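You operate a simulated robot arm through the tools that you are given. There is no shell and no other tool. Be economical: measure what you need, move in short steps, check, and stop when the job is done.

You are at the controls of a simulated robot arm. One attempt, no reset.

Task
Take the yellow tin and leave it on the purple tray.

The check looks at the end state, three seconds after you hand in, the way a careful person would. Anything else that was tipped, shoved, dropped, spilled or broken makes it a failure.

Robot
A 6-joint arm with a two-finger parallel gripper on a trunk, on a base that drives. Base frame: it is fixed to the floor where the robot stands at the start and does not move with it; the origin is under the middle of the robot, x ahead of it, y to its left, z up. Units: mm, degrees, N and s.
With the tool pointing down near the work surface it reaches from about 280 to 680 mm from the robot's upright axis, wherever it stands. Its first joint turns from -166.0 to 166.0 degrees. Payload 4.1 kg.
Tool frame: the origin (TCP) lies between the finger pads and is the grasp point; the fingertips stand 23 mm ahead of it; z points along the fingers, y is the line along which they close. Largest opening 94 mm; finger width 38, thickness 10; the body of the gripper, 54 by 96 mm, starts 39 mm behind the TCP.
Orientation is that of the tool frame in the base frame, as a unit quaternion [x, y, z, w]. With the fingers straight down and closing along the base's y, the tool's x points along the base's -x, its y along +y and its z along -z.

Tools
- The arm moves only by the tool step_arm. Its argument "commands" is a list of rows, each a list of 7 numbers: the closure in counts, from 0 (fully open) to 255 (shut), then the shift along the tool's x, y, z in mm, then the turn, a rotation vector about the tool's x, y, z in degrees. In form: [[claw, tx, ty, tz, ax, ay, az], ...]. A call has 1 to 12 rows; each row shifts and turns the commanded pose from where the row before left it, along the tool's axes as they then stand. Rows are played at 5 a second. More than 50 mm and 8.6 degrees between two rows, or a gripper value outside its range, and nothing of the call is played. A pose out of reach is approached as far as the arm can. The call stops where the force on the tool passes 40 N (or 10 N more than at its start, if that is more) or the arm is blocked; 0.2 s more then pass. The fingers move at their own pace (about 45 mm/s each) and stop on an object; they squeeze with about 38 N. The grip force told is the motor's: it shows also when the fingers shut on nothing. Time passes only in rows, and 0.2 s behind the last, so rows that do not move let the fingers close. The reply holds the time, the measured pose of the TCP, the force on the tool along the base axes, the opening and the grip force, in the units named above and with some noise, and new pictures: "pictures" is both (left out), scene, wrist or none.
- Cameras (640 x 400 px; columns grow to the right, rows downward): "scene" is now at [17.9, 138.3, 1438.3]; the picture's right is [-0.37, -0.93, 0.00], its down [-0.65, 0.26, -0.72] and it looks along [0.67, -0.26, -0.70] (base axes); focal length 249 px, centre (320, 200). "wrist" rides on the gripper at [86, 16, -74] in the tool frame; the picture's right is [-0.18, 0.98, 0.00], its down [-0.58, -0.11, -0.81] and it looks along [-0.79, -0.15, 0.59] (tool axes); focal length 243 px, centre (320, 200).
- raise_lower(by): slides the trunk up (or, below 0, down) by that many mm; the arm and the scene camera ride with it, the base frame stays. It gives what a move gives, with no picture.
- base_move(legs): drives the robot by 1 to 6 legs, each [ahead, turn to the left] in mm and degrees, along the robot's own axes; the way and the turn of a leg run together, so that a leg with both is an arc; at most 1500 mm and 180 degrees a leg. The arm and the cameras ride along, it lands a little off, and it stops where it bumps. It gives what a move gives, and a new picture of the scene camera.
- pan_tilt(pan, tilt): turns the head with the scene camera to pan (to the left, within 155 degrees either way) and tilt (down, from -29 to 69), counted from straight ahead of the robot. It gives what a move gives, and a new picture of the scene camera.
- measure_at(camera, pixels): for up to 12 pixels [column, row] of the newest picture of that camera ("zoom" is the newest enlarged one), the place [x, y, z] in the base frame of the surface seen there, good to about 3 mm. No time passes.
- inspect(camera, box): a new picture of the part [left, top, right, bottom] of that camera's present view, enlarged. No time passes.
- sign_off(): hands the job in; it is judged then, once.

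Go step by step. Measure first, check grasps and placings, and put right what went wrong. The budget is 80 turns and 260 pictures, counting those below and the enlarged ones. Unless the task says otherwise, let go and move clear before handing in, and close with one line.

The tools are called after "Request:" as a command line: name --pt "numbers of a row" for each row, then --argument value for the rest, lists and objects as JSON in quotes. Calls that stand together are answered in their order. step_arm: Moves the arm, as the interface text tells. Its arguments: {"type":"object","properties":{"commands":{"type":"array"},"pictures":{"type":"string","enum":["both","scene","wrist","none"]}},"required":["commands"]} The other tools are called the same way: raise_lower (by) slides the trunk up or down; base_move (legs) drives the base; pan_tilt (pan, tilt) turns the head that bears the scene camera; measure_at (camera, pixels) gives the place of the surface under pixels of a picture; inspect (camera, box) takes an enlarged picture of a part of a camera's view; sign_off () hands the job in.

At the start:

```text
clock: 0.0
tool_pos: [411.0, 125.6, 1146.0]
tool_rot: [0.0, 1.0, 0.0, 0.0]
force: [-0.1, 0.1, -0.3]
gripper_width: 94.1
finger_force: 0.1
trunk travel left (down, up): [-400.0, 190.0]
robot x, y, heading: [-1.5, 1.6, -0.1]
head pan, tilt: [-21.5, 44.1]
```

scene: 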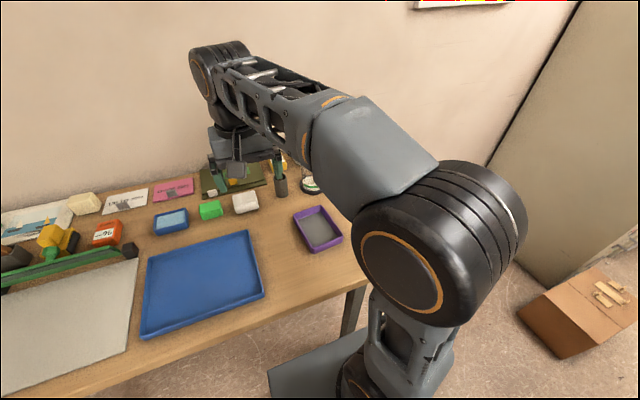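
wrist: 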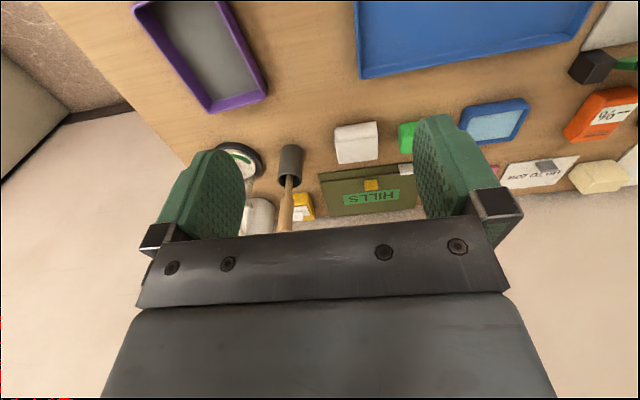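

The yellow items seem to be near scene (285,165) and (55,238), with the purple tray at (318,228). I'll enlarge these areas to tell them apart.

Request:
inspect --camera "scene" --box '[190, 130, 350, 260]'

Request:
inspect --camera "wrist" --box '[180, 110, 440, 250]'

Request:
inspect --camera "scene" --box '[0, 170, 160, 300]'

Request:
measure_at --camera "wrist" --pixels '[[303, 198], [303, 212], [258, 210], [290, 165], [285, 215], [236, 160], [200, 50], [160, 15], [230, 90], [371, 184], [330, 210]]'

```text
3.08 times, centred on (270, 195) of scene
```

zoom: 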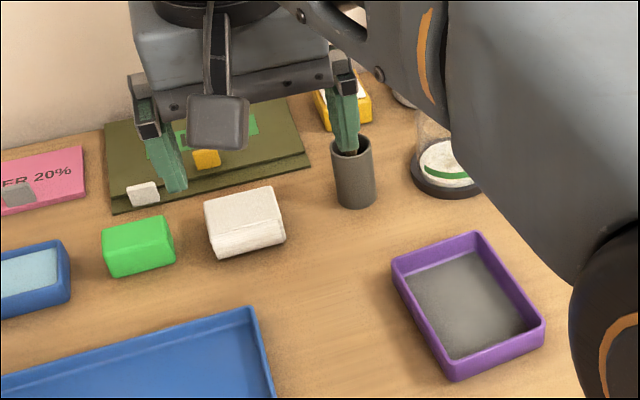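

```text
2.46 times, centred on (310, 180) of wrist
```

zoom: 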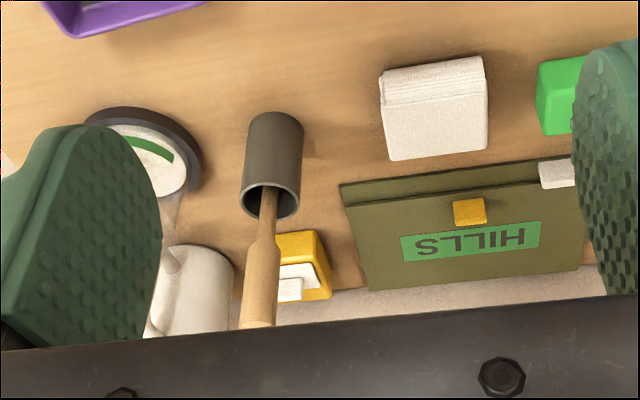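

```text
3.08 times, centred on (80, 235) of scene
```

zoom: 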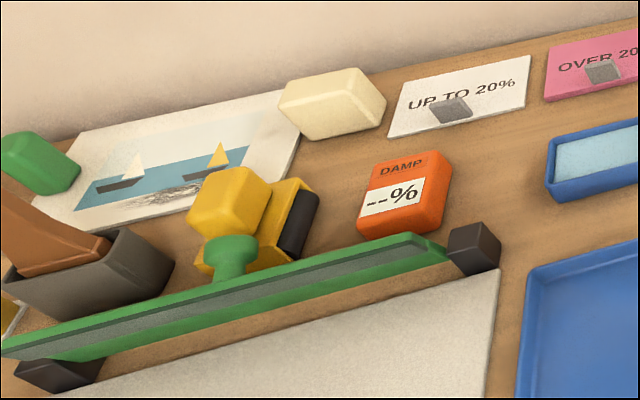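

```text
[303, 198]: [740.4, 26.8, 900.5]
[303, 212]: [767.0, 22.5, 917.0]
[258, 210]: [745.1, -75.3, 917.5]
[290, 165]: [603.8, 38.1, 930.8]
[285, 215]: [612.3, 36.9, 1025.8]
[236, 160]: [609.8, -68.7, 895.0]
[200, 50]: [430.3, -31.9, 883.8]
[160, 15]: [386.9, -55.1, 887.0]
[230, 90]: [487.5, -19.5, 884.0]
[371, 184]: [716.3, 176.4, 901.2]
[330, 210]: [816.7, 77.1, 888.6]
```

There are several yellow candidates: the box with white in it at about (750,25), and the items by the green rail. I'll pan left to see the rest of the table.

Request:
pan_tilt --pan 30 --tilt 40

Request:
step_arm --pt "0 0 45 0 0 0 0" --pt "0 0 45 0 0 0 0" --pt "0 0 45 0 0 0 0" --pictures "both"

```text
clock: 1.2
tool_pos: [413.5, 126.4, 1145.4]
tool_rot: [0.001, 1.0, 0.0, 0.0]
force: [-0.4, -1.0, -0.3]
gripper_width: 94.4
finger_force: 0.1
trunk travel left (down, up): [-400.0, 190.0]
robot x, y, heading: [-0.4, 3.4, -0.2]
head pan, tilt: [30.0, 40.0]
```

scene: 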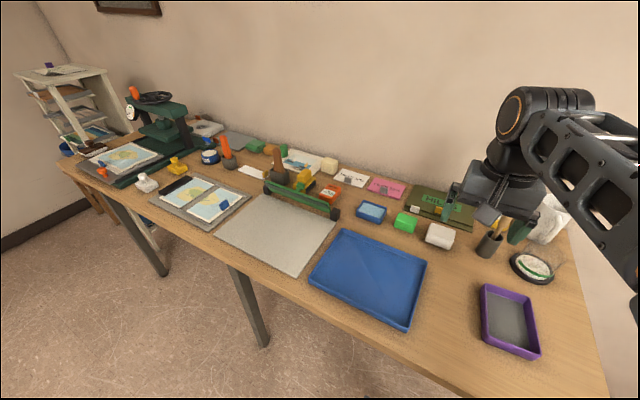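

```text
clock: 2.0
tool_pos: [412.3, 262.8, 1147.1]
tool_rot: [0.0, 1.0, 0.001, 0.0]
force: [-0.5, -0.2, 0.0]
gripper_width: 94.2
finger_force: 0.1
trunk travel left (down, up): [-400.0, 190.0]
robot x, y, heading: [0.2, 2.1, -0.2]
head pan, tilt: [30.0, 40.0]
```

scene: 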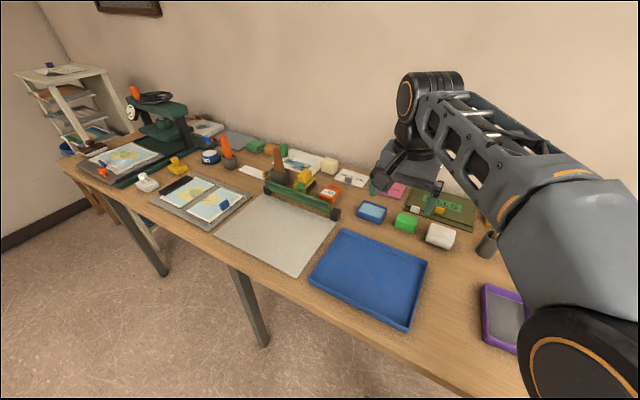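
wrist: 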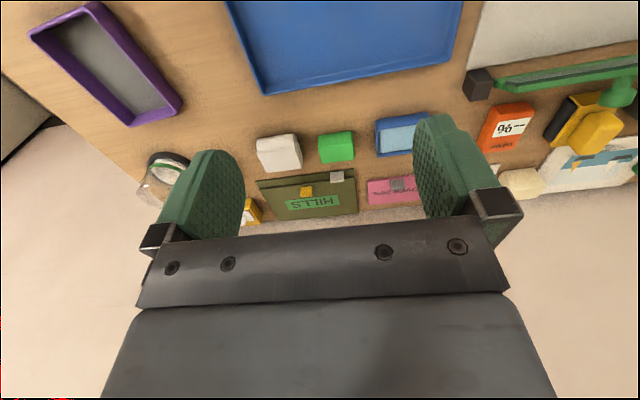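

Request:
inspect --camera "scene" --box '[60, 70, 260, 230]'

Request:
inspect --camera "scene" --box '[190, 120, 350, 230]'

Request:
inspect --camera "wrist" --box '[440, 40, 640, 240]'

Request:
pan_tilt --pan -10 --tilt 40

```text
2.50 times, centred on (160, 150) of scene
```

zoom: 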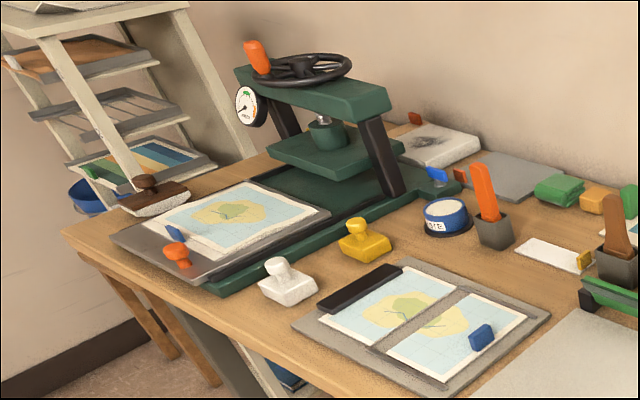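

```text
3.64 times, centred on (270, 175) of scene
```

zoom: 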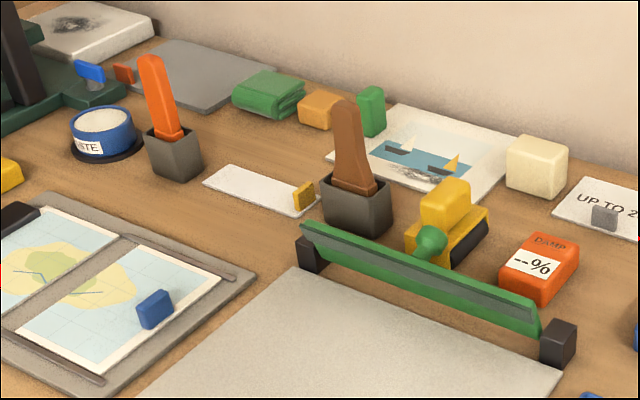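

```text
2.00 times, centred on (540, 140) of wrist
```

zoom: 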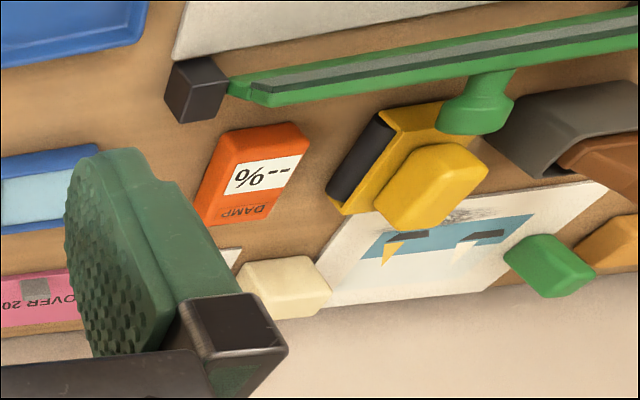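

```text
clock: 3.1
tool_pos: [412.4, 259.8, 1147.7]
tool_rot: [0.0, 1.0, 0.0, 0.0]
force: [0.7, -0.3, 0.3]
gripper_width: 94.0
finger_force: 0.1
trunk travel left (down, up): [-400.0, 190.0]
robot x, y, heading: [2.9, -0.5, -0.1]
head pan, tilt: [-10.0, 40.0]
```

scene: 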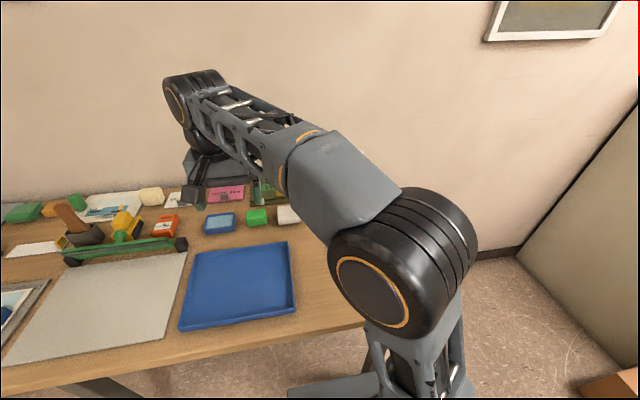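

The yellow stamp and the yellow block/applicator are visible, but neither looks like a tin. The object at about (750,25) needs a closer look, so I'll bring the wrist camera over it.

Request:
step_arm --pt "0 0 -50 0 0 0 0" --pt "0 0 -50 0 0 0 0" --pt "0 0 -50 0 0 0 0" --pt "0 0 -50 0 0 0 0" --pt "0 0 -20 0 0 0 0" --pt "0 -40 0 0 0 8 0" --pt "0 -40 0 0 0 8 0" --pictures "both"

```text
clock: 4.7
tool_pos: [492.2, 39.7, 1137.1]
tool_rot: [0.0, 0.99, 0.0, -0.141]
force: [0.7, 1.0, 0.4]
gripper_width: 93.9
finger_force: 0.0
trunk travel left (down, up): [-400.0, 190.0]
robot x, y, heading: [-4.6, 2.7, 0.0]
head pan, tilt: [-10.0, 40.0]
```

scene: 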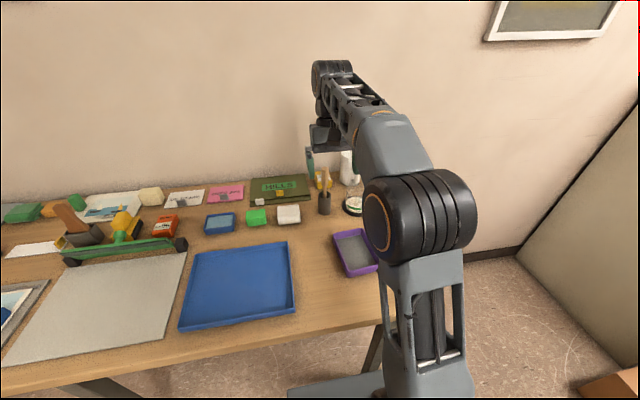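
wrist: 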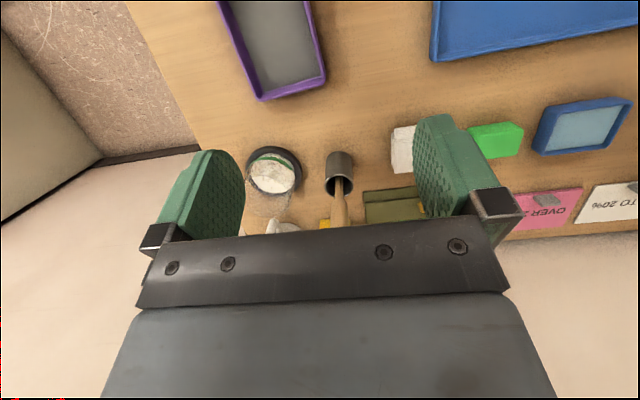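

The scene camera now shows the candidate at (322,180). I'll enlarge it and, in parallel, tilt the wrist the other way.

Request:
inspect --camera "scene" --box '[240, 140, 390, 240]'

Request:
step_arm --pt "0 40 0 0 0 -8 0" --pt "0 40 0 0 0 -8 0" --pt "0 40 0 0 0 -8 0" --pt "0 0 0 0 0 -8 0" --pt "0 0 0 0 0 -8 0" --pictures "both"

```text
4.00 times, centred on (315, 190) of scene
```

zoom: 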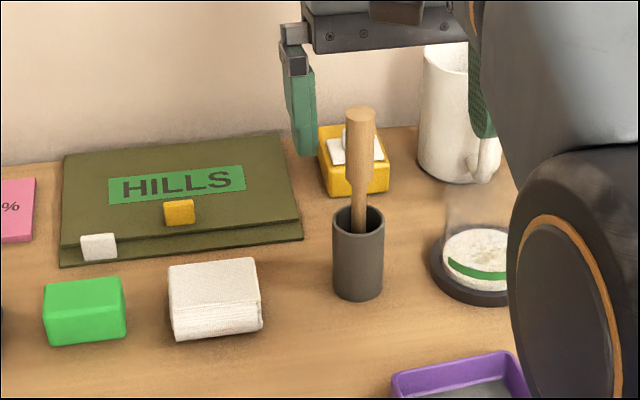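

```text
clock: 5.9
tool_pos: [373.9, 39.4, 1156.3]
tool_rot: [0.0, 0.978, 0.0, 0.209]
force: [1.0, 0.7, -0.2]
gripper_width: 93.9
finger_force: 0.0
trunk travel left (down, up): [-400.0, 190.0]
robot x, y, heading: [3.3, 6.1, -0.1]
head pan, tilt: [-10.0, 40.0]
```

scene: 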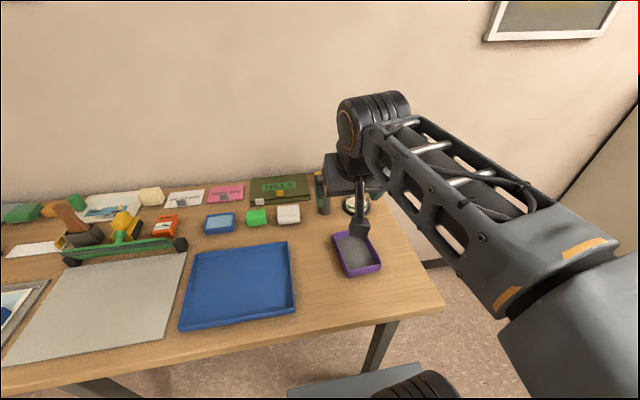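
wrist: 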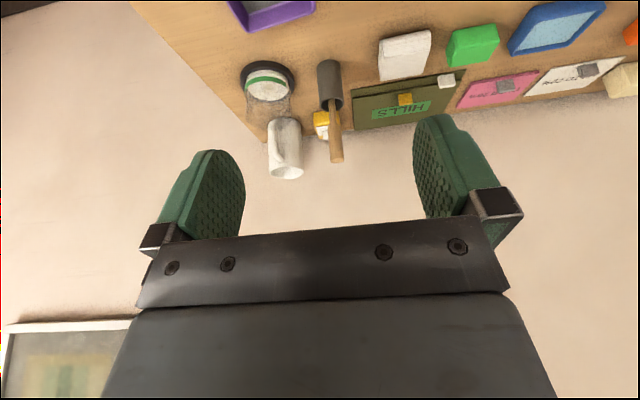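

The right-hand candidate is a yellow box with tissue in it, beside the mug. The yellow object with the black strip by the green rail (scene 122,222) needs a closer look too.

Request:
inspect --camera "scene" --box '[80, 190, 180, 260]'

Request:
measure_at --camera "scene" --pixels '[[122, 215], [134, 228], [120, 235], [180, 245], [355, 255], [165, 225], [70, 260]]'

Request:
inspect --camera "wrist" --box '[230, 50, 430, 190]'

```text
5.71 times, centred on (130, 225) of scene
```

zoom: 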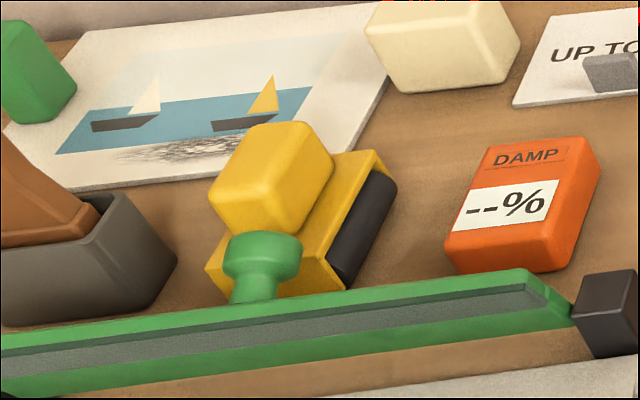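

```text
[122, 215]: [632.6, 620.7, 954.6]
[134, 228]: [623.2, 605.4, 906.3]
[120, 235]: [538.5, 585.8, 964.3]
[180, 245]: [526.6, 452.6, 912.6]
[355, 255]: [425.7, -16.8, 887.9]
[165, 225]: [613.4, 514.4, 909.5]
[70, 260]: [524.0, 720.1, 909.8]
```

```text
2.86 times, centred on (330, 120) of wrist
```

zoom: 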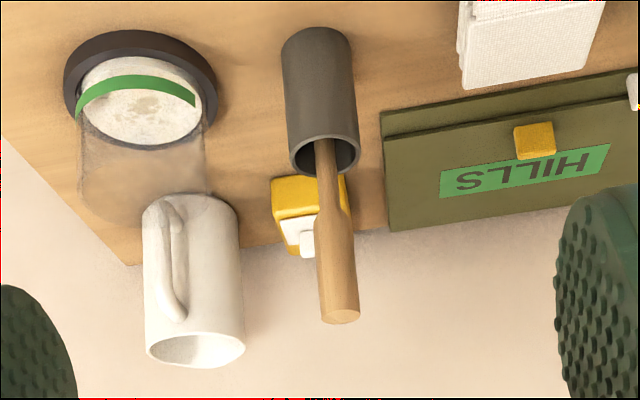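

The rail object is a yellow roller or applicator (zoom 290,230), not a tin. Before settling, I'll survey the far left and right for other yellow containers.

Request:
pan_tilt --pan 60 --tilt 35

Request:
inspect --camera "scene" --box '[160, 60, 480, 260]'

Request:
pan_tilt --pan -75 --tilt 40

Request:
pan_tilt --pan 150 --tilt 35

Request:
pan_tilt --pan -150 --tilt 35

```text
clock: 7.3
tool_pos: [373.0, 40.7, 1156.4]
tool_rot: [-0.001, 0.978, -0.001, 0.207]
force: [-0.3, 0.2, 0.1]
gripper_width: 93.9
finger_force: 0.1
trunk travel left (down, up): [-400.0, 190.0]
robot x, y, heading: [0.8, 1.0, -0.1]
head pan, tilt: [60.0, 35.0]
```

scene: 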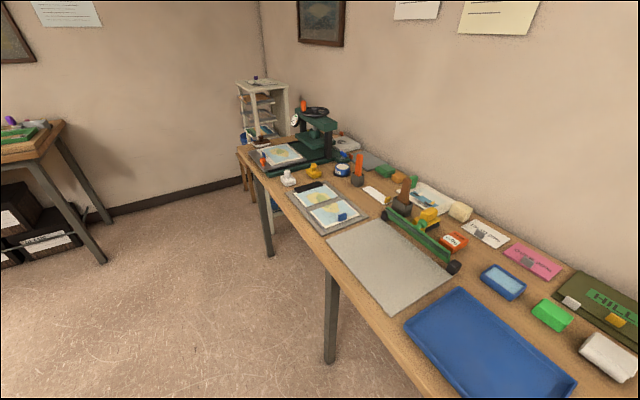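

```text
2.00 times, centred on (320, 160) of scene
```

zoom: 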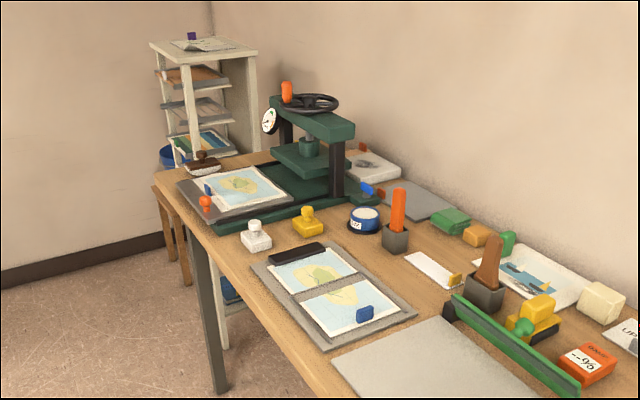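

```text
clock: 9.4
tool_pos: [372.9, 39.9, 1155.2]
tool_rot: [0.0, 0.978, 0.001, 0.206]
force: [-0.5, -0.6, 0.1]
gripper_width: 94.1
finger_force: 0.2
trunk travel left (down, up): [-400.0, 190.0]
robot x, y, heading: [-0.5, 2.0, 0.1]
head pan, tilt: [-75.0, 40.0]
```

scene: 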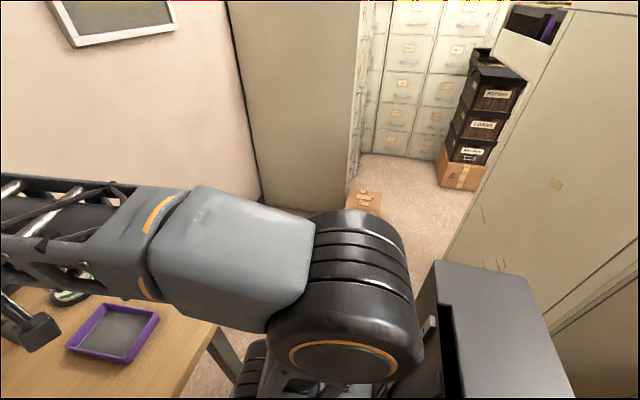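

```text
clock: 12.7
tool_pos: [373.0, 39.4, 1155.9]
tool_rot: [0.0, 0.978, 0.0, 0.207]
force: [-0.1, 0.2, 0.6]
gripper_width: 94.0
finger_force: 0.0
trunk travel left (down, up): [-400.0, 190.0]
robot x, y, heading: [1.7, -1.2, -0.1]
head pan, tilt: [150.0, 35.0]
```

scene: 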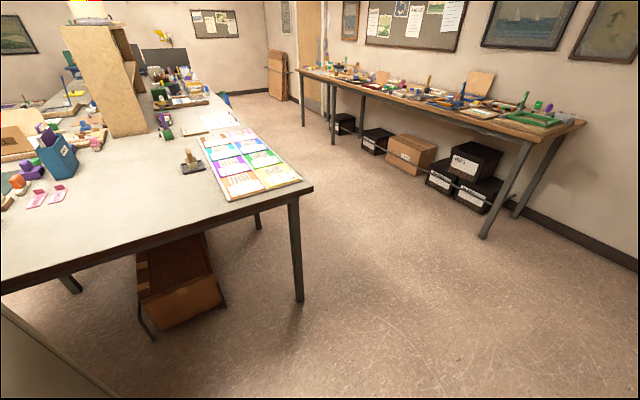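

```text
clock: 16.8
tool_pos: [372.3, 40.1, 1156.4]
tool_rot: [-0.001, 0.978, 0.0, 0.209]
force: [-0.5, -0.4, 0.0]
gripper_width: 94.1
finger_force: 0.1
trunk travel left (down, up): [-400.0, 190.0]
robot x, y, heading: [-0.4, 4.5, 0.3]
head pan, tilt: [-150.0, 35.0]
```

scene: 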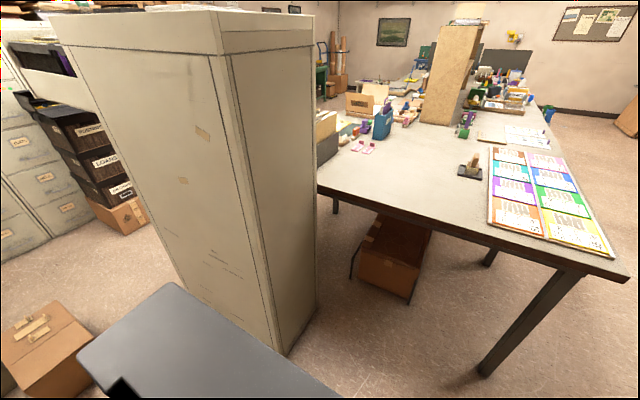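

No other yellow tin shows up nearby, only a second room area with different tables. I'll bring the wrist camera closer to the candidate at (750,25) to check it.

Request:
pan_tilt --pan -15 --tilt 45

Request:
step_arm --pt "0 -36.5 20 16 0 0 0" --pt "0 -36.5 20 16 0 0 0" --pt "0 -36.5 10 16 0 0 0" --pt "0 -36.5 0 16 0 0 0" --pictures "both"

Request:
inspect --camera "wrist" --box '[220, 60, 420, 220]'

Request:
inspect --camera "scene" --box '[240, 120, 400, 260]'

```text
clock: 18.9
tool_pos: [372.9, 39.1, 1157.2]
tool_rot: [0.0, 0.978, 0.0, 0.208]
force: [-0.4, -0.4, -0.1]
gripper_width: 94.2
finger_force: 0.0
trunk travel left (down, up): [-400.0, 190.0]
robot x, y, heading: [-1.4, 2.1, -0.3]
head pan, tilt: [-15.0, 45.0]
```

scene: 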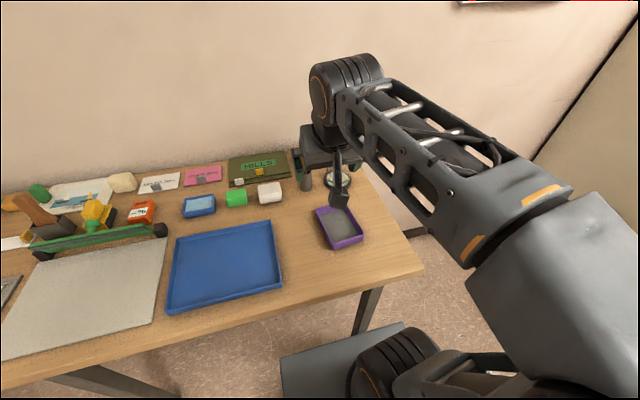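

```text
clock: 19.9
tool_pos: [533.7, 89.8, 1156.6]
tool_rot: [0.001, 0.978, 0.0, 0.208]
force: [-0.3, -0.9, 0.3]
gripper_width: 93.9
finger_force: 0.1
trunk travel left (down, up): [-400.0, 190.0]
robot x, y, heading: [3.7, 3.5, 0.1]
head pan, tilt: [-15.0, 45.0]
```

scene: 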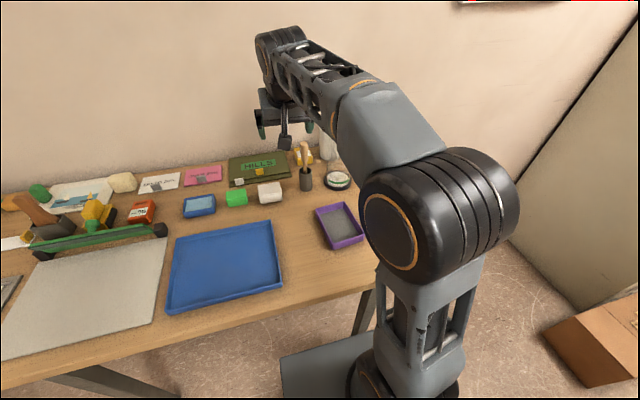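
wrist: 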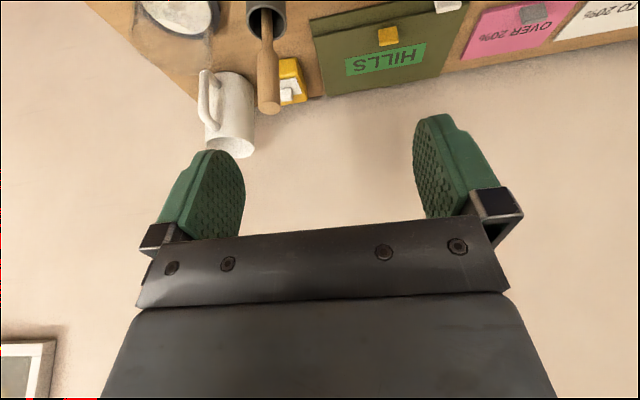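

```text
2.50 times, centred on (320, 140) of wrist
```

zoom: 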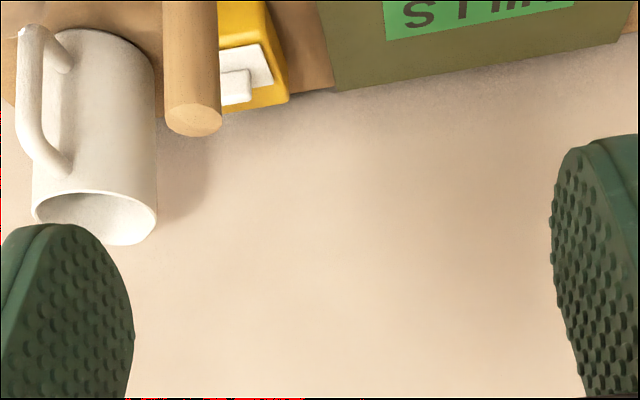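

```text
2.86 times, centred on (320, 190) of scene
```

zoom: 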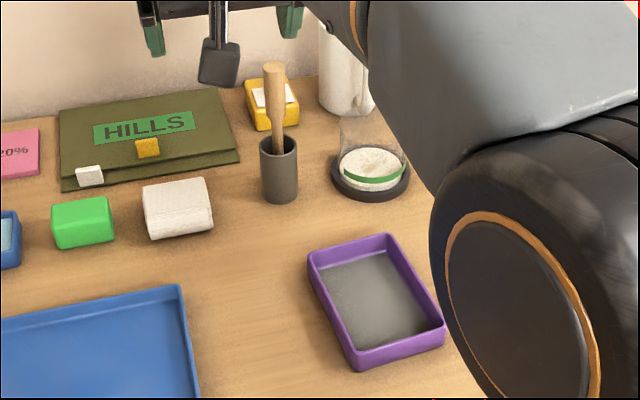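

The box behind the brush pot (zoom 270,103), a small yellow case with a white label, is the best match for "yellow tin". I'll measure it, its neighbours, the tray and the table edge.

Request:
measure_at --camera "zoom" --pixels '[[248, 85], [284, 79], [297, 102], [262, 113], [290, 92], [255, 105], [258, 125], [295, 118], [272, 70], [265, 145], [295, 145], [322, 100]]'

Request:
measure_at --camera "zoom" --pixels '[[309, 250], [388, 236], [443, 325], [358, 362], [375, 300], [338, 185], [405, 180], [345, 120], [232, 150], [222, 95], [365, 105]]'

Request:
measure_at --camera "wrist" --pixels '[[282, 62], [297, 60], [304, 98], [286, 102], [288, 93], [296, 85], [268, 105], [262, 15], [245, 155], [233, 78], [318, 90], [210, 75]]'

Request:
measure_at --camera "scene" --pixels '[[360, 295], [200, 325], [250, 318], [340, 345]]'

```text
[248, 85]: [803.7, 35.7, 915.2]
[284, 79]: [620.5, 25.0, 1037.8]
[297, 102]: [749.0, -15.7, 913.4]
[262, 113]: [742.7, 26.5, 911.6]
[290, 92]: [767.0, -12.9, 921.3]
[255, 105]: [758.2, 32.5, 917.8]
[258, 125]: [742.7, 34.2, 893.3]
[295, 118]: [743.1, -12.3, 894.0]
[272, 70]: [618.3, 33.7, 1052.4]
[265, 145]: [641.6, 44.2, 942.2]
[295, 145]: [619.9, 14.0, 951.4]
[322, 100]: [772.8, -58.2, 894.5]
```

```text
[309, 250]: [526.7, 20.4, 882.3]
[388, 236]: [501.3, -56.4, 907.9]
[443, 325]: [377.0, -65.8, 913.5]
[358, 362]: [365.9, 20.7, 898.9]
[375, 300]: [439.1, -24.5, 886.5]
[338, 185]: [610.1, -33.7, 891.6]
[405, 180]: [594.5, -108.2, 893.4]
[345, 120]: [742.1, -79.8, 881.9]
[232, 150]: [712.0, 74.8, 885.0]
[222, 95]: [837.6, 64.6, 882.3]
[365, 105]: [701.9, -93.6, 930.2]
```

```text
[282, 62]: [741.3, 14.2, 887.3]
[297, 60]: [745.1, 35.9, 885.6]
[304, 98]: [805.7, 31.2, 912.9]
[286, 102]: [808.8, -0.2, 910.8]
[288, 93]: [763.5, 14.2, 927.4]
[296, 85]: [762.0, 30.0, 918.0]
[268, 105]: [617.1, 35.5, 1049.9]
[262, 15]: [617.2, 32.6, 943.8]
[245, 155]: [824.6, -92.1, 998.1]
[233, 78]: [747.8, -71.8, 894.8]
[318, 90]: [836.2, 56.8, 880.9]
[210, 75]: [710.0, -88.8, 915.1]
```

```text
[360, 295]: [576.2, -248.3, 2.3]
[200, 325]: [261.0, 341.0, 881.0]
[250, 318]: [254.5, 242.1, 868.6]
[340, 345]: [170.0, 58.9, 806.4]
```

The tin spans about x 742–808, y -15–35, top z 917, so I need to get about 100 mm closer. I'll look at the robot's own front and the table edge to judge the drive clearance.

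Request:
pan_tilt --pan -15 --tilt 66

Request:
measure_at --camera "scene" --pixels '[[300, 250], [340, 250], [280, 260], [320, 230], [340, 180]]'

```text
clock: 20.8
tool_pos: [533.9, 90.6, 1156.9]
tool_rot: [0.0, 0.978, 0.0, 0.208]
force: [0.6, 0.6, -0.8]
gripper_width: 93.9
finger_force: 0.0
trunk travel left (down, up): [-400.0, 190.0]
robot x, y, heading: [-1.7, 2.0, -0.0]
head pan, tilt: [-15.0, 66.0]
```

scene: 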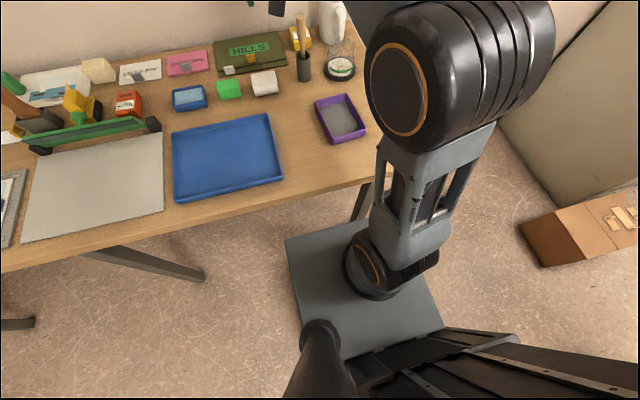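

```text
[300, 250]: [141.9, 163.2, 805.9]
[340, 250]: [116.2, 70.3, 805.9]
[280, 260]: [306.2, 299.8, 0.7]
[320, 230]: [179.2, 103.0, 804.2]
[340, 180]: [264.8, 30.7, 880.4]
```

The carriage plate's front edge is at x≈180 and the arm's foot sits forward of the origin. I'll measure the arm foot, the table leg and the table's edge thickness.

Request:
measure_at --camera "scene" --pixels '[[345, 265], [375, 298], [362, 235], [436, 258], [358, 215], [365, 190], [290, 242], [440, 325], [300, 205], [300, 208], [300, 211], [410, 225]]'

Request:
inspect --camera "scene" --box '[270, 160, 470, 360]'

```text
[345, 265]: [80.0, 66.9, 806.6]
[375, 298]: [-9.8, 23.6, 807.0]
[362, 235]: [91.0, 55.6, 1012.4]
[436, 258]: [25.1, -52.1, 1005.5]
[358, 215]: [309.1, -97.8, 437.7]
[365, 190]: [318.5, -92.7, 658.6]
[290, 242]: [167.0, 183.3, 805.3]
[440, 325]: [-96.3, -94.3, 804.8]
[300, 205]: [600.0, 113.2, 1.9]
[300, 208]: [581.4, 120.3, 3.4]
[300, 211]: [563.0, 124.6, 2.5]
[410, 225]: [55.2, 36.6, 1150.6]
```

```text
2.00 times, centred on (370, 260) of scene
```

zoom: 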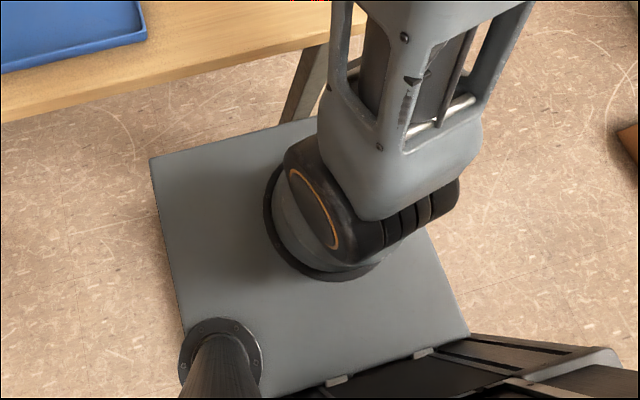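

The table leg is at x≈310, the table edge at x≈258 and the plate front at x≈180. Lowering the trunk 40 mm lets the plate pass under the tabletop, so I'll straighten the tool, lower, and drive 100 mm ahead.

Request:
step_arm --pt "0 0 0 0 0 8 0" --pt "0 0 0 0 0 8 0" --pt "0 0 0 0 0 8 0" --pt "0 40 0 -20 0 0 0" --pictures "none"

Request:
raise_lower --by -40

Request:
base_move --legs '[[60, 0]]'

```text
clock: 21.8
tool_pos: [491.3, 88.6, 1178.4]
tool_rot: [0.0, 1.0, 0.001, -0.002]
force: [0.1, 0.1, -0.8]
gripper_width: 93.9
finger_force: 0.1
trunk travel left (down, up): [-400.0, 190.0]
robot x, y, heading: [-4.1, 1.8, 0.2]
head pan, tilt: [-15.0, 66.0]
```

```text
clock: 22.6
tool_pos: [490.4, 89.5, 1137.9]
tool_rot: [0.0, 1.0, 0.0, -0.001]
force: [0.2, -1.0, 0.5]
gripper_width: 94.1
finger_force: 0.0
trunk travel left (down, up): [-360.0, 230.0]
robot x, y, heading: [-1.2, 4.5, 0.0]
head pan, tilt: [-15.0, 66.0]
```

```text
clock: 23.7
tool_pos: [544.1, 89.3, 1138.0]
tool_rot: [0.001, 1.0, -0.001, -0.002]
force: [0.4, 0.0, 0.2]
gripper_width: 93.9
finger_force: 0.0
trunk travel left (down, up): [-360.0, 230.0]
robot x, y, heading: [55.0, 3.6, -0.2]
head pan, tilt: [-15.0, 66.0]
stopped in leg 1: the robot was blocked; the commanded pose is now the measured one
```

scene: 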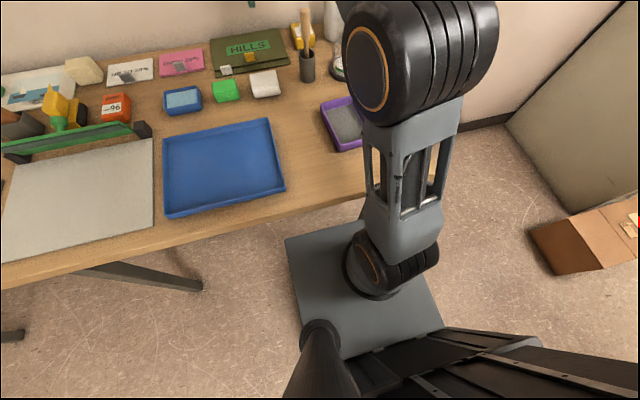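

The base stopped at x≈55, likely with its foot against the splayed table leg; the table items look undisturbed. I'll back off a little and look around before moving sideways, to clear the leg and come at the tin diagonally.

Request:
base_move --legs '[[-60, 0]]'

Request:
pan_tilt --pan -110 --tilt 50

Request:
measure_at --camera "scene" --pixels '[[320, 300], [320, 200], [250, 300], [400, 300], [320, 350], [500, 200], [100, 250], [320, 100]]'

Request:
pan_tilt --pan 40 --tilt 66

Request:
measure_at --camera "scene" --pixels '[[250, 200], [320, 250], [200, 150], [320, 130], [400, 250], [450, 200]]'

```text
clock: 24.7
tool_pos: [485.2, 87.8, 1137.4]
tool_rot: [0.002, 1.0, -0.001, -0.002]
force: [0.0, -0.7, 0.4]
gripper_width: 94.1
finger_force: 0.1
trunk travel left (down, up): [-360.0, 230.0]
robot x, y, heading: [-6.1, 2.6, -0.0]
head pan, tilt: [-15.0, 66.0]
```

scene: 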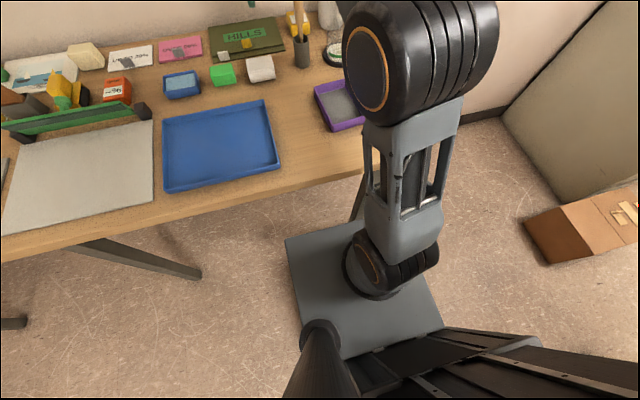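

```text
clock: 26.4
tool_pos: [484.8, 87.8, 1136.4]
tool_rot: [0.002, 1.0, 0.0, -0.001]
force: [-0.6, 0.2, -0.2]
gripper_width: 93.8
finger_force: 0.0
trunk travel left (down, up): [-360.0, 230.0]
robot x, y, heading: [-6.7, -0.3, 0.0]
head pan, tilt: [-110.0, 50.0]
```

scene: 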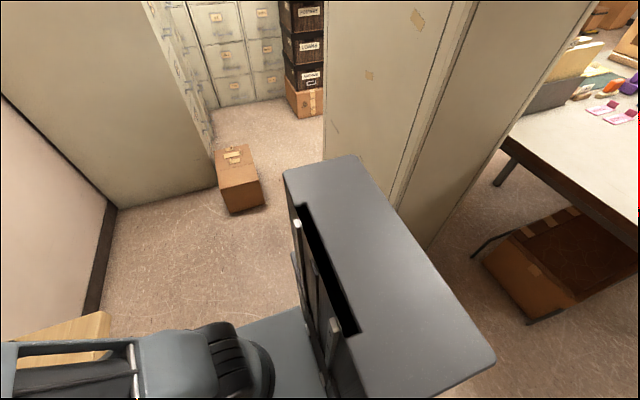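

```text
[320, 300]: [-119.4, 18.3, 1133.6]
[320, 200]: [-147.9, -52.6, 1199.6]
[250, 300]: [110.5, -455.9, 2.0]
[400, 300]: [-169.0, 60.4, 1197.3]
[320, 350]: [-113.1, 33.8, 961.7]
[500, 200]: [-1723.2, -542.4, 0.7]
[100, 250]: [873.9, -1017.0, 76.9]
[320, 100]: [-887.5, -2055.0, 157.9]
```

```text
clock: 28.7
tool_pos: [483.8, 88.6, 1136.1]
tool_rot: [0.002, 1.0, -0.001, -0.002]
force: [0.1, 0.0, -0.5]
gripper_width: 94.0
finger_force: 0.1
trunk travel left (down, up): [-360.0, 230.0]
robot x, y, heading: [-8.2, 0.5, -0.0]
head pan, tilt: [40.0, 66.0]
```

scene: 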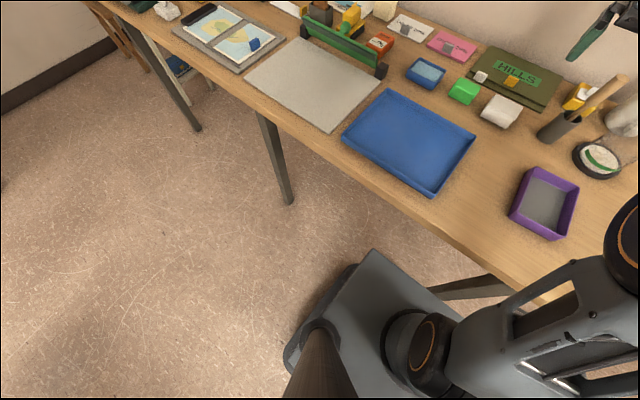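

```text
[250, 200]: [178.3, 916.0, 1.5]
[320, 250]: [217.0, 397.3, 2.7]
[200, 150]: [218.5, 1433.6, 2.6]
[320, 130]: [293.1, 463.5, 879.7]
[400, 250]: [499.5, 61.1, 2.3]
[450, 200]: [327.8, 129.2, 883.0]
```

Floor to the left is clear (legs near y≈-95 and y≈700), and the tall box behind is the robot's own mast. I'll back off, shift left about 190 mm, and face the table again.

Request:
base_move --legs '[[-110, 0], [0, 90], [190, 0], [0, -90]]'

```text
clock: 38.8
tool_pos: [368.6, 295.0, 1137.0]
tool_rot: [-0.009, 1.0, 0.0, -0.002]
force: [-0.4, -0.4, -0.4]
gripper_width: 94.1
finger_force: 0.1
trunk travel left (down, up): [-360.0, 230.0]
robot x, y, heading: [-120.8, 197.4, 1.1]
head pan, tilt: [40.0, 66.0]
```

scene: 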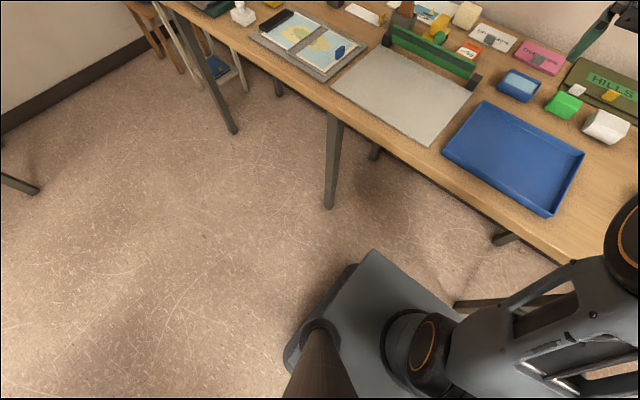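

The robot is at (-121, 197), heading about 1°. I'll drive forward to x≈115 and stop if it bumps.

Request:
base_move --legs '[[150, -1], [85, 0]]'

Request:
pan_tilt --pan -30 --tilt 45

```text
clock: 40.9
tool_pos: [606.5, 287.0, 1137.2]
tool_rot: [-0.001, 1.0, -0.001, -0.001]
force: [0.5, -0.2, 0.2]
gripper_width: 94.3
finger_force: 0.0
trunk travel left (down, up): [-360.0, 230.0]
robot x, y, heading: [113.4, 197.5, 0.2]
head pan, tilt: [40.0, 66.0]
```

scene: 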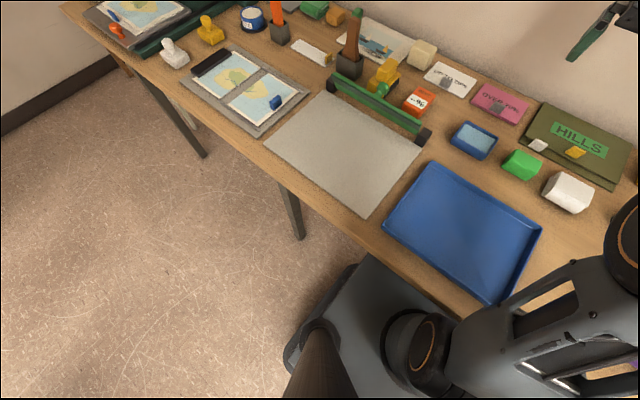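

```text
clock: 42.3
tool_pos: [606.8, 286.7, 1136.1]
tool_rot: [-0.001, 1.0, 0.0, -0.001]
force: [-0.2, 0.6, 0.4]
gripper_width: 93.8
finger_force: 0.1
trunk travel left (down, up): [-360.0, 230.0]
robot x, y, heading: [115.9, 196.5, 0.2]
head pan, tilt: [-30.0, 45.0]
```

scene: 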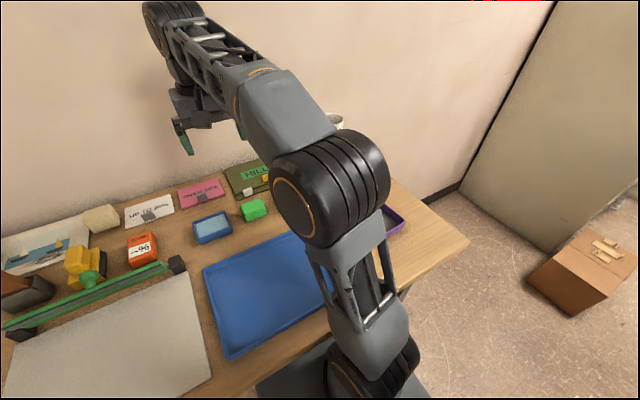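

The robot is at (115,197) with the tin well within reach. I'll fly the tool at z≈1137 (above brush top 1055 and mug 998) to over the tin at about (772,11) with a narrowed opening.

Request:
step_arm --pt "76 0 -46 0 0 0 0" --pt "76 0 -46 0 0 0 0" --pt "76 0 -46 0 0 0 0" --pt "76 0 -46 0 0 0 0" --pt "76 0 -46 0 0 0 0" --pt "76 0 -46 0 0 0 0" --pt "76 -45 0 0 0 0 0" --pt "76 -45 0 0 0 0 0" --pt "76 -45 0 0 0 0 0" --pt "76 -30 0 0 0 0 0" --pictures "both"

```text
clock: 44.5
tool_pos: [704.5, 31.6, 1095.0]
tool_rot: [-0.002, 1.0, 0.0, -0.001]
force: [-0.1, -0.2, 0.7]
gripper_width: 66.2
finger_force: 0.0
out of reach, approached as far as the arm can: row 8, 9, 10
trunk travel left (down, up): [-360.0, 230.0]
robot x, y, heading: [111.4, 196.7, 0.3]
head pan, tilt: [-30.0, 45.0]
```

scene: 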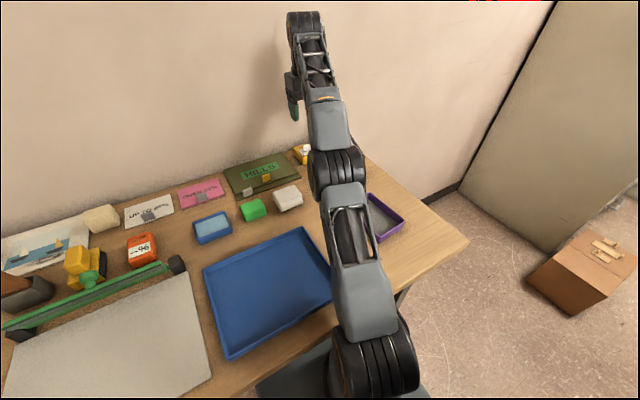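
wrist: 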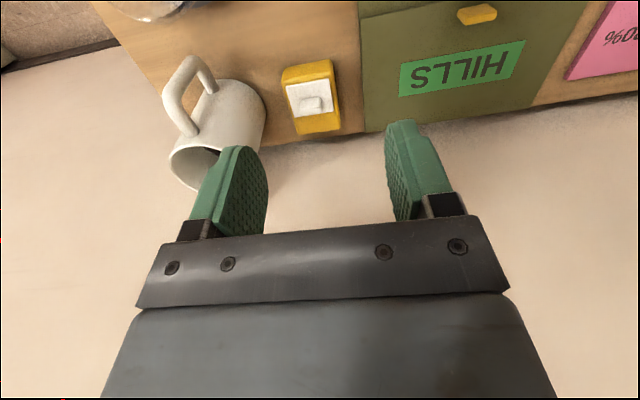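

The arm runs out of reach here, and from this side the forearm would lie right over the upright brush at (617,35). It's better to come from the open floor beyond the table's right end, so I'll fold the arm to the robot's left first.

Request:
step_arm --pt "76 35 35 0 0 0 0" --pt "76 35 35 0 0 0 0" --pt "76 35 35 0 0 0 0" --pt "76 35 35 0 0 0 0" --pt "76 35 35 0 0 0 0" --pt "76 35 35 0 0 0 0" --pt "76 35 35 0 0 0 0" --pt "76 35 35 0 0 0 0" --pt "76 35 35 0 0 0 0" --pt "76 35 35 0 0 0 0" --pictures "scene"

Request:
pan_tilt --pan -60 --tilt 45

Request:
measure_at --camera "scene" --pixels '[[320, 120], [320, 200], [400, 150], [250, 150], [200, 200], [300, 250], [480, 150], [150, 250]]'

```text
clock: 46.7
tool_pos: [356.0, 377.5, 1097.5]
tool_rot: [-0.001, 1.0, -0.002, -0.001]
force: [-0.2, -0.1, 0.1]
gripper_width: 66.0
finger_force: 0.1
trunk travel left (down, up): [-360.0, 230.0]
robot x, y, heading: [115.4, 197.6, 0.0]
head pan, tilt: [-30.0, 45.0]
```

scene: 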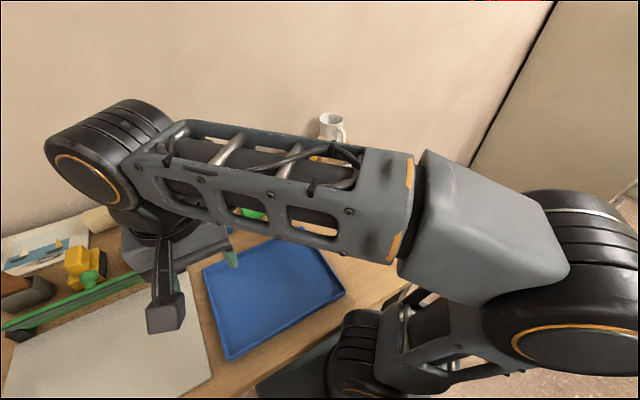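

```text
clock: 47.6
tool_pos: [357.8, 377.5, 1097.2]
tool_rot: [-0.001, 1.0, -0.001, -0.002]
force: [-0.1, 0.3, 1.1]
gripper_width: 65.8
finger_force: 0.1
trunk travel left (down, up): [-360.0, 230.0]
robot x, y, heading: [115.9, 195.6, -0.3]
head pan, tilt: [-60.0, 45.0]
```

scene: 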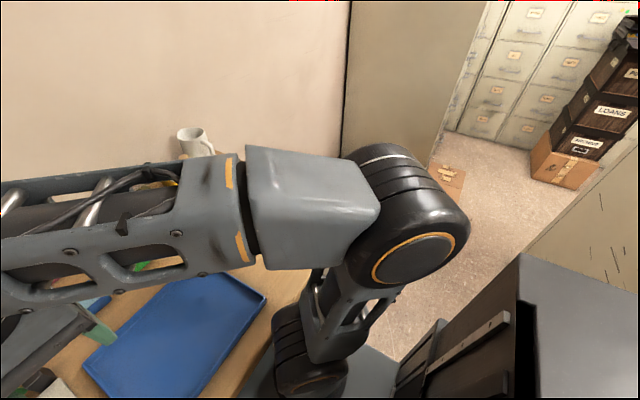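

```text
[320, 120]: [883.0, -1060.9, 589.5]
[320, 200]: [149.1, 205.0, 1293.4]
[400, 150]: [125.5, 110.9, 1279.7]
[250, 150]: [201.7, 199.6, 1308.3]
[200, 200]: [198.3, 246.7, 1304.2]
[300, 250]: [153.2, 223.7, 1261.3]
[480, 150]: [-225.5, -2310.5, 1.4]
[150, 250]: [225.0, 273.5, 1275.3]
```

The right-hand strip is bounded by a cabinet at y≈-1020. I'll back away from the table and check the floor box's position before driving around.

Request:
base_move --legs '[[-290, 0], [0, -90]]'

Request:
pan_tilt --pan 15 --tilt 35

```text
clock: 53.5
tool_pos: [3.1, -42.6, 1099.4]
tool_rot: [0.703, 0.711, 0.001, -0.002]
force: [0.5, 1.0, 0.2]
gripper_width: 66.0
finger_force: 0.1
trunk travel left (down, up): [-360.0, 230.0]
robot x, y, heading: [-176.5, 198.2, -89.1]
head pan, tilt: [-60.0, 45.0]
```

scene: 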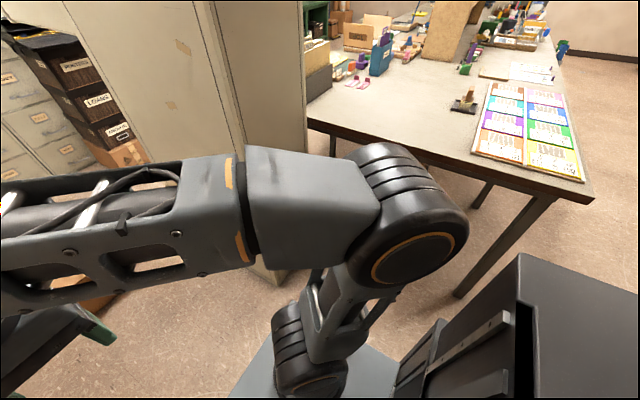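

```text
clock: 54.9
tool_pos: [2.8, -43.0, 1097.6]
tool_rot: [0.702, 0.712, 0.001, -0.002]
force: [-0.8, -0.2, -0.4]
gripper_width: 66.3
finger_force: 0.0
trunk travel left (down, up): [-360.0, 230.0]
robot x, y, heading: [-179.5, 200.0, -89.2]
head pan, tilt: [15.0, 35.0]
```

scene: 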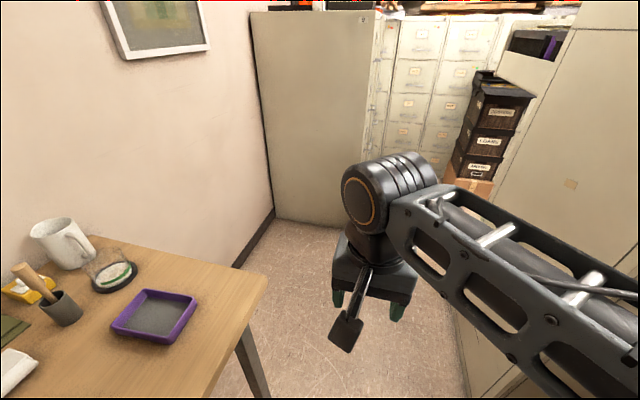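

Now I can see the gap past the table's right end. I'll measure its limits.

Request:
measure_at --camera "scene" --pixels '[[268, 268], [208, 395], [255, 390], [275, 215], [350, 225], [460, 340], [520, 250], [300, 350], [200, 350], [300, 260], [440, 300]]'

Request:
pan_tilt --pan -10 --tilt 60

```text
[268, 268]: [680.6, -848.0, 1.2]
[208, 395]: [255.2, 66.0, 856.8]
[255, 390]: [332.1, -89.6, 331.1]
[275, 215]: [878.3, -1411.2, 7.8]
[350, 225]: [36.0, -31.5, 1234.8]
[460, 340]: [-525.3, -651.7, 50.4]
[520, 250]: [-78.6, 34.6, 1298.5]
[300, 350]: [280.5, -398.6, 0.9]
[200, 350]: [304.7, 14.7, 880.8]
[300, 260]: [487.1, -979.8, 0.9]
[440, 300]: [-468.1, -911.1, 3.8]
```

```text
clock: 55.8
tool_pos: [4.5, -42.6, 1098.0]
tool_rot: [0.703, 0.711, 0.0, -0.001]
force: [0.8, 0.1, 0.2]
gripper_width: 65.9
finger_force: 0.1
trunk travel left (down, up): [-360.0, 230.0]
robot x, y, heading: [-178.2, 198.4, -89.2]
head pan, tilt: [-10.0, 60.0]
```

scene: 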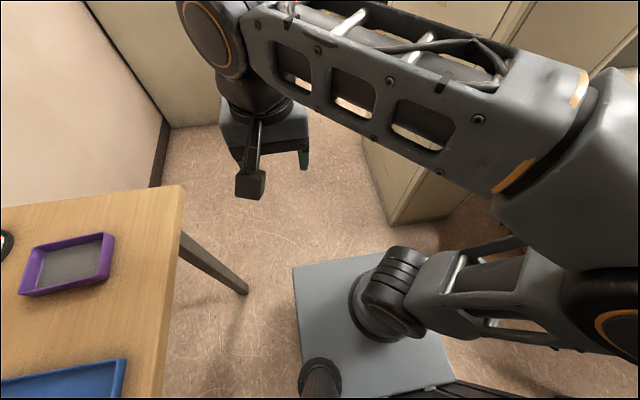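

The corridor is clear: cabinet corner at (-525,-650), table leg near (330,-90), floor box about (120,-1260). I'll drive round to the table's right end.

Request:
base_move --legs '[[595, 0], [0, 89]]'

Request:
pan_tilt --pan 20 --tilt 50

```text
clock: 63.0
tool_pos: [72.8, -216.2, 1098.2]
tool_rot: [0.0, 1.0, -0.001, -0.002]
force: [-0.6, 0.1, 0.3]
gripper_width: 66.2
finger_force: 0.1
trunk travel left (down, up): [-360.0, 230.0]
robot x, y, heading: [-170.3, -391.8, 0.2]
head pan, tilt: [-10.0, 60.0]
```

scene: 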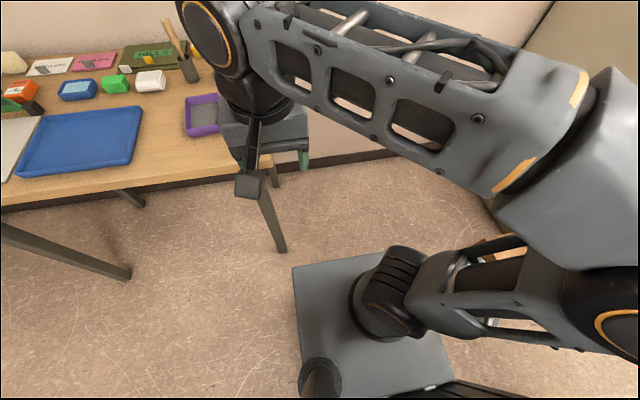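

```text
clock: 63.9
tool_pos: [70.9, -216.4, 1097.6]
tool_rot: [-0.001, 1.0, -0.001, -0.002]
force: [0.1, -0.1, -0.3]
gripper_width: 66.0
finger_force: 0.1
trunk travel left (down, up): [-360.0, 230.0]
robot x, y, heading: [-171.7, -392.5, 0.2]
head pan, tilt: [20.0, 50.0]
```

scene: 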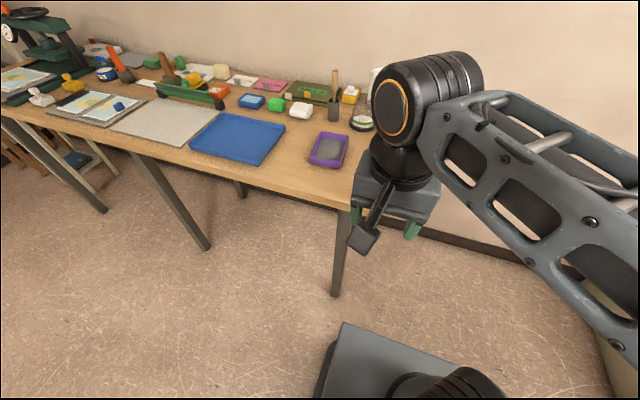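

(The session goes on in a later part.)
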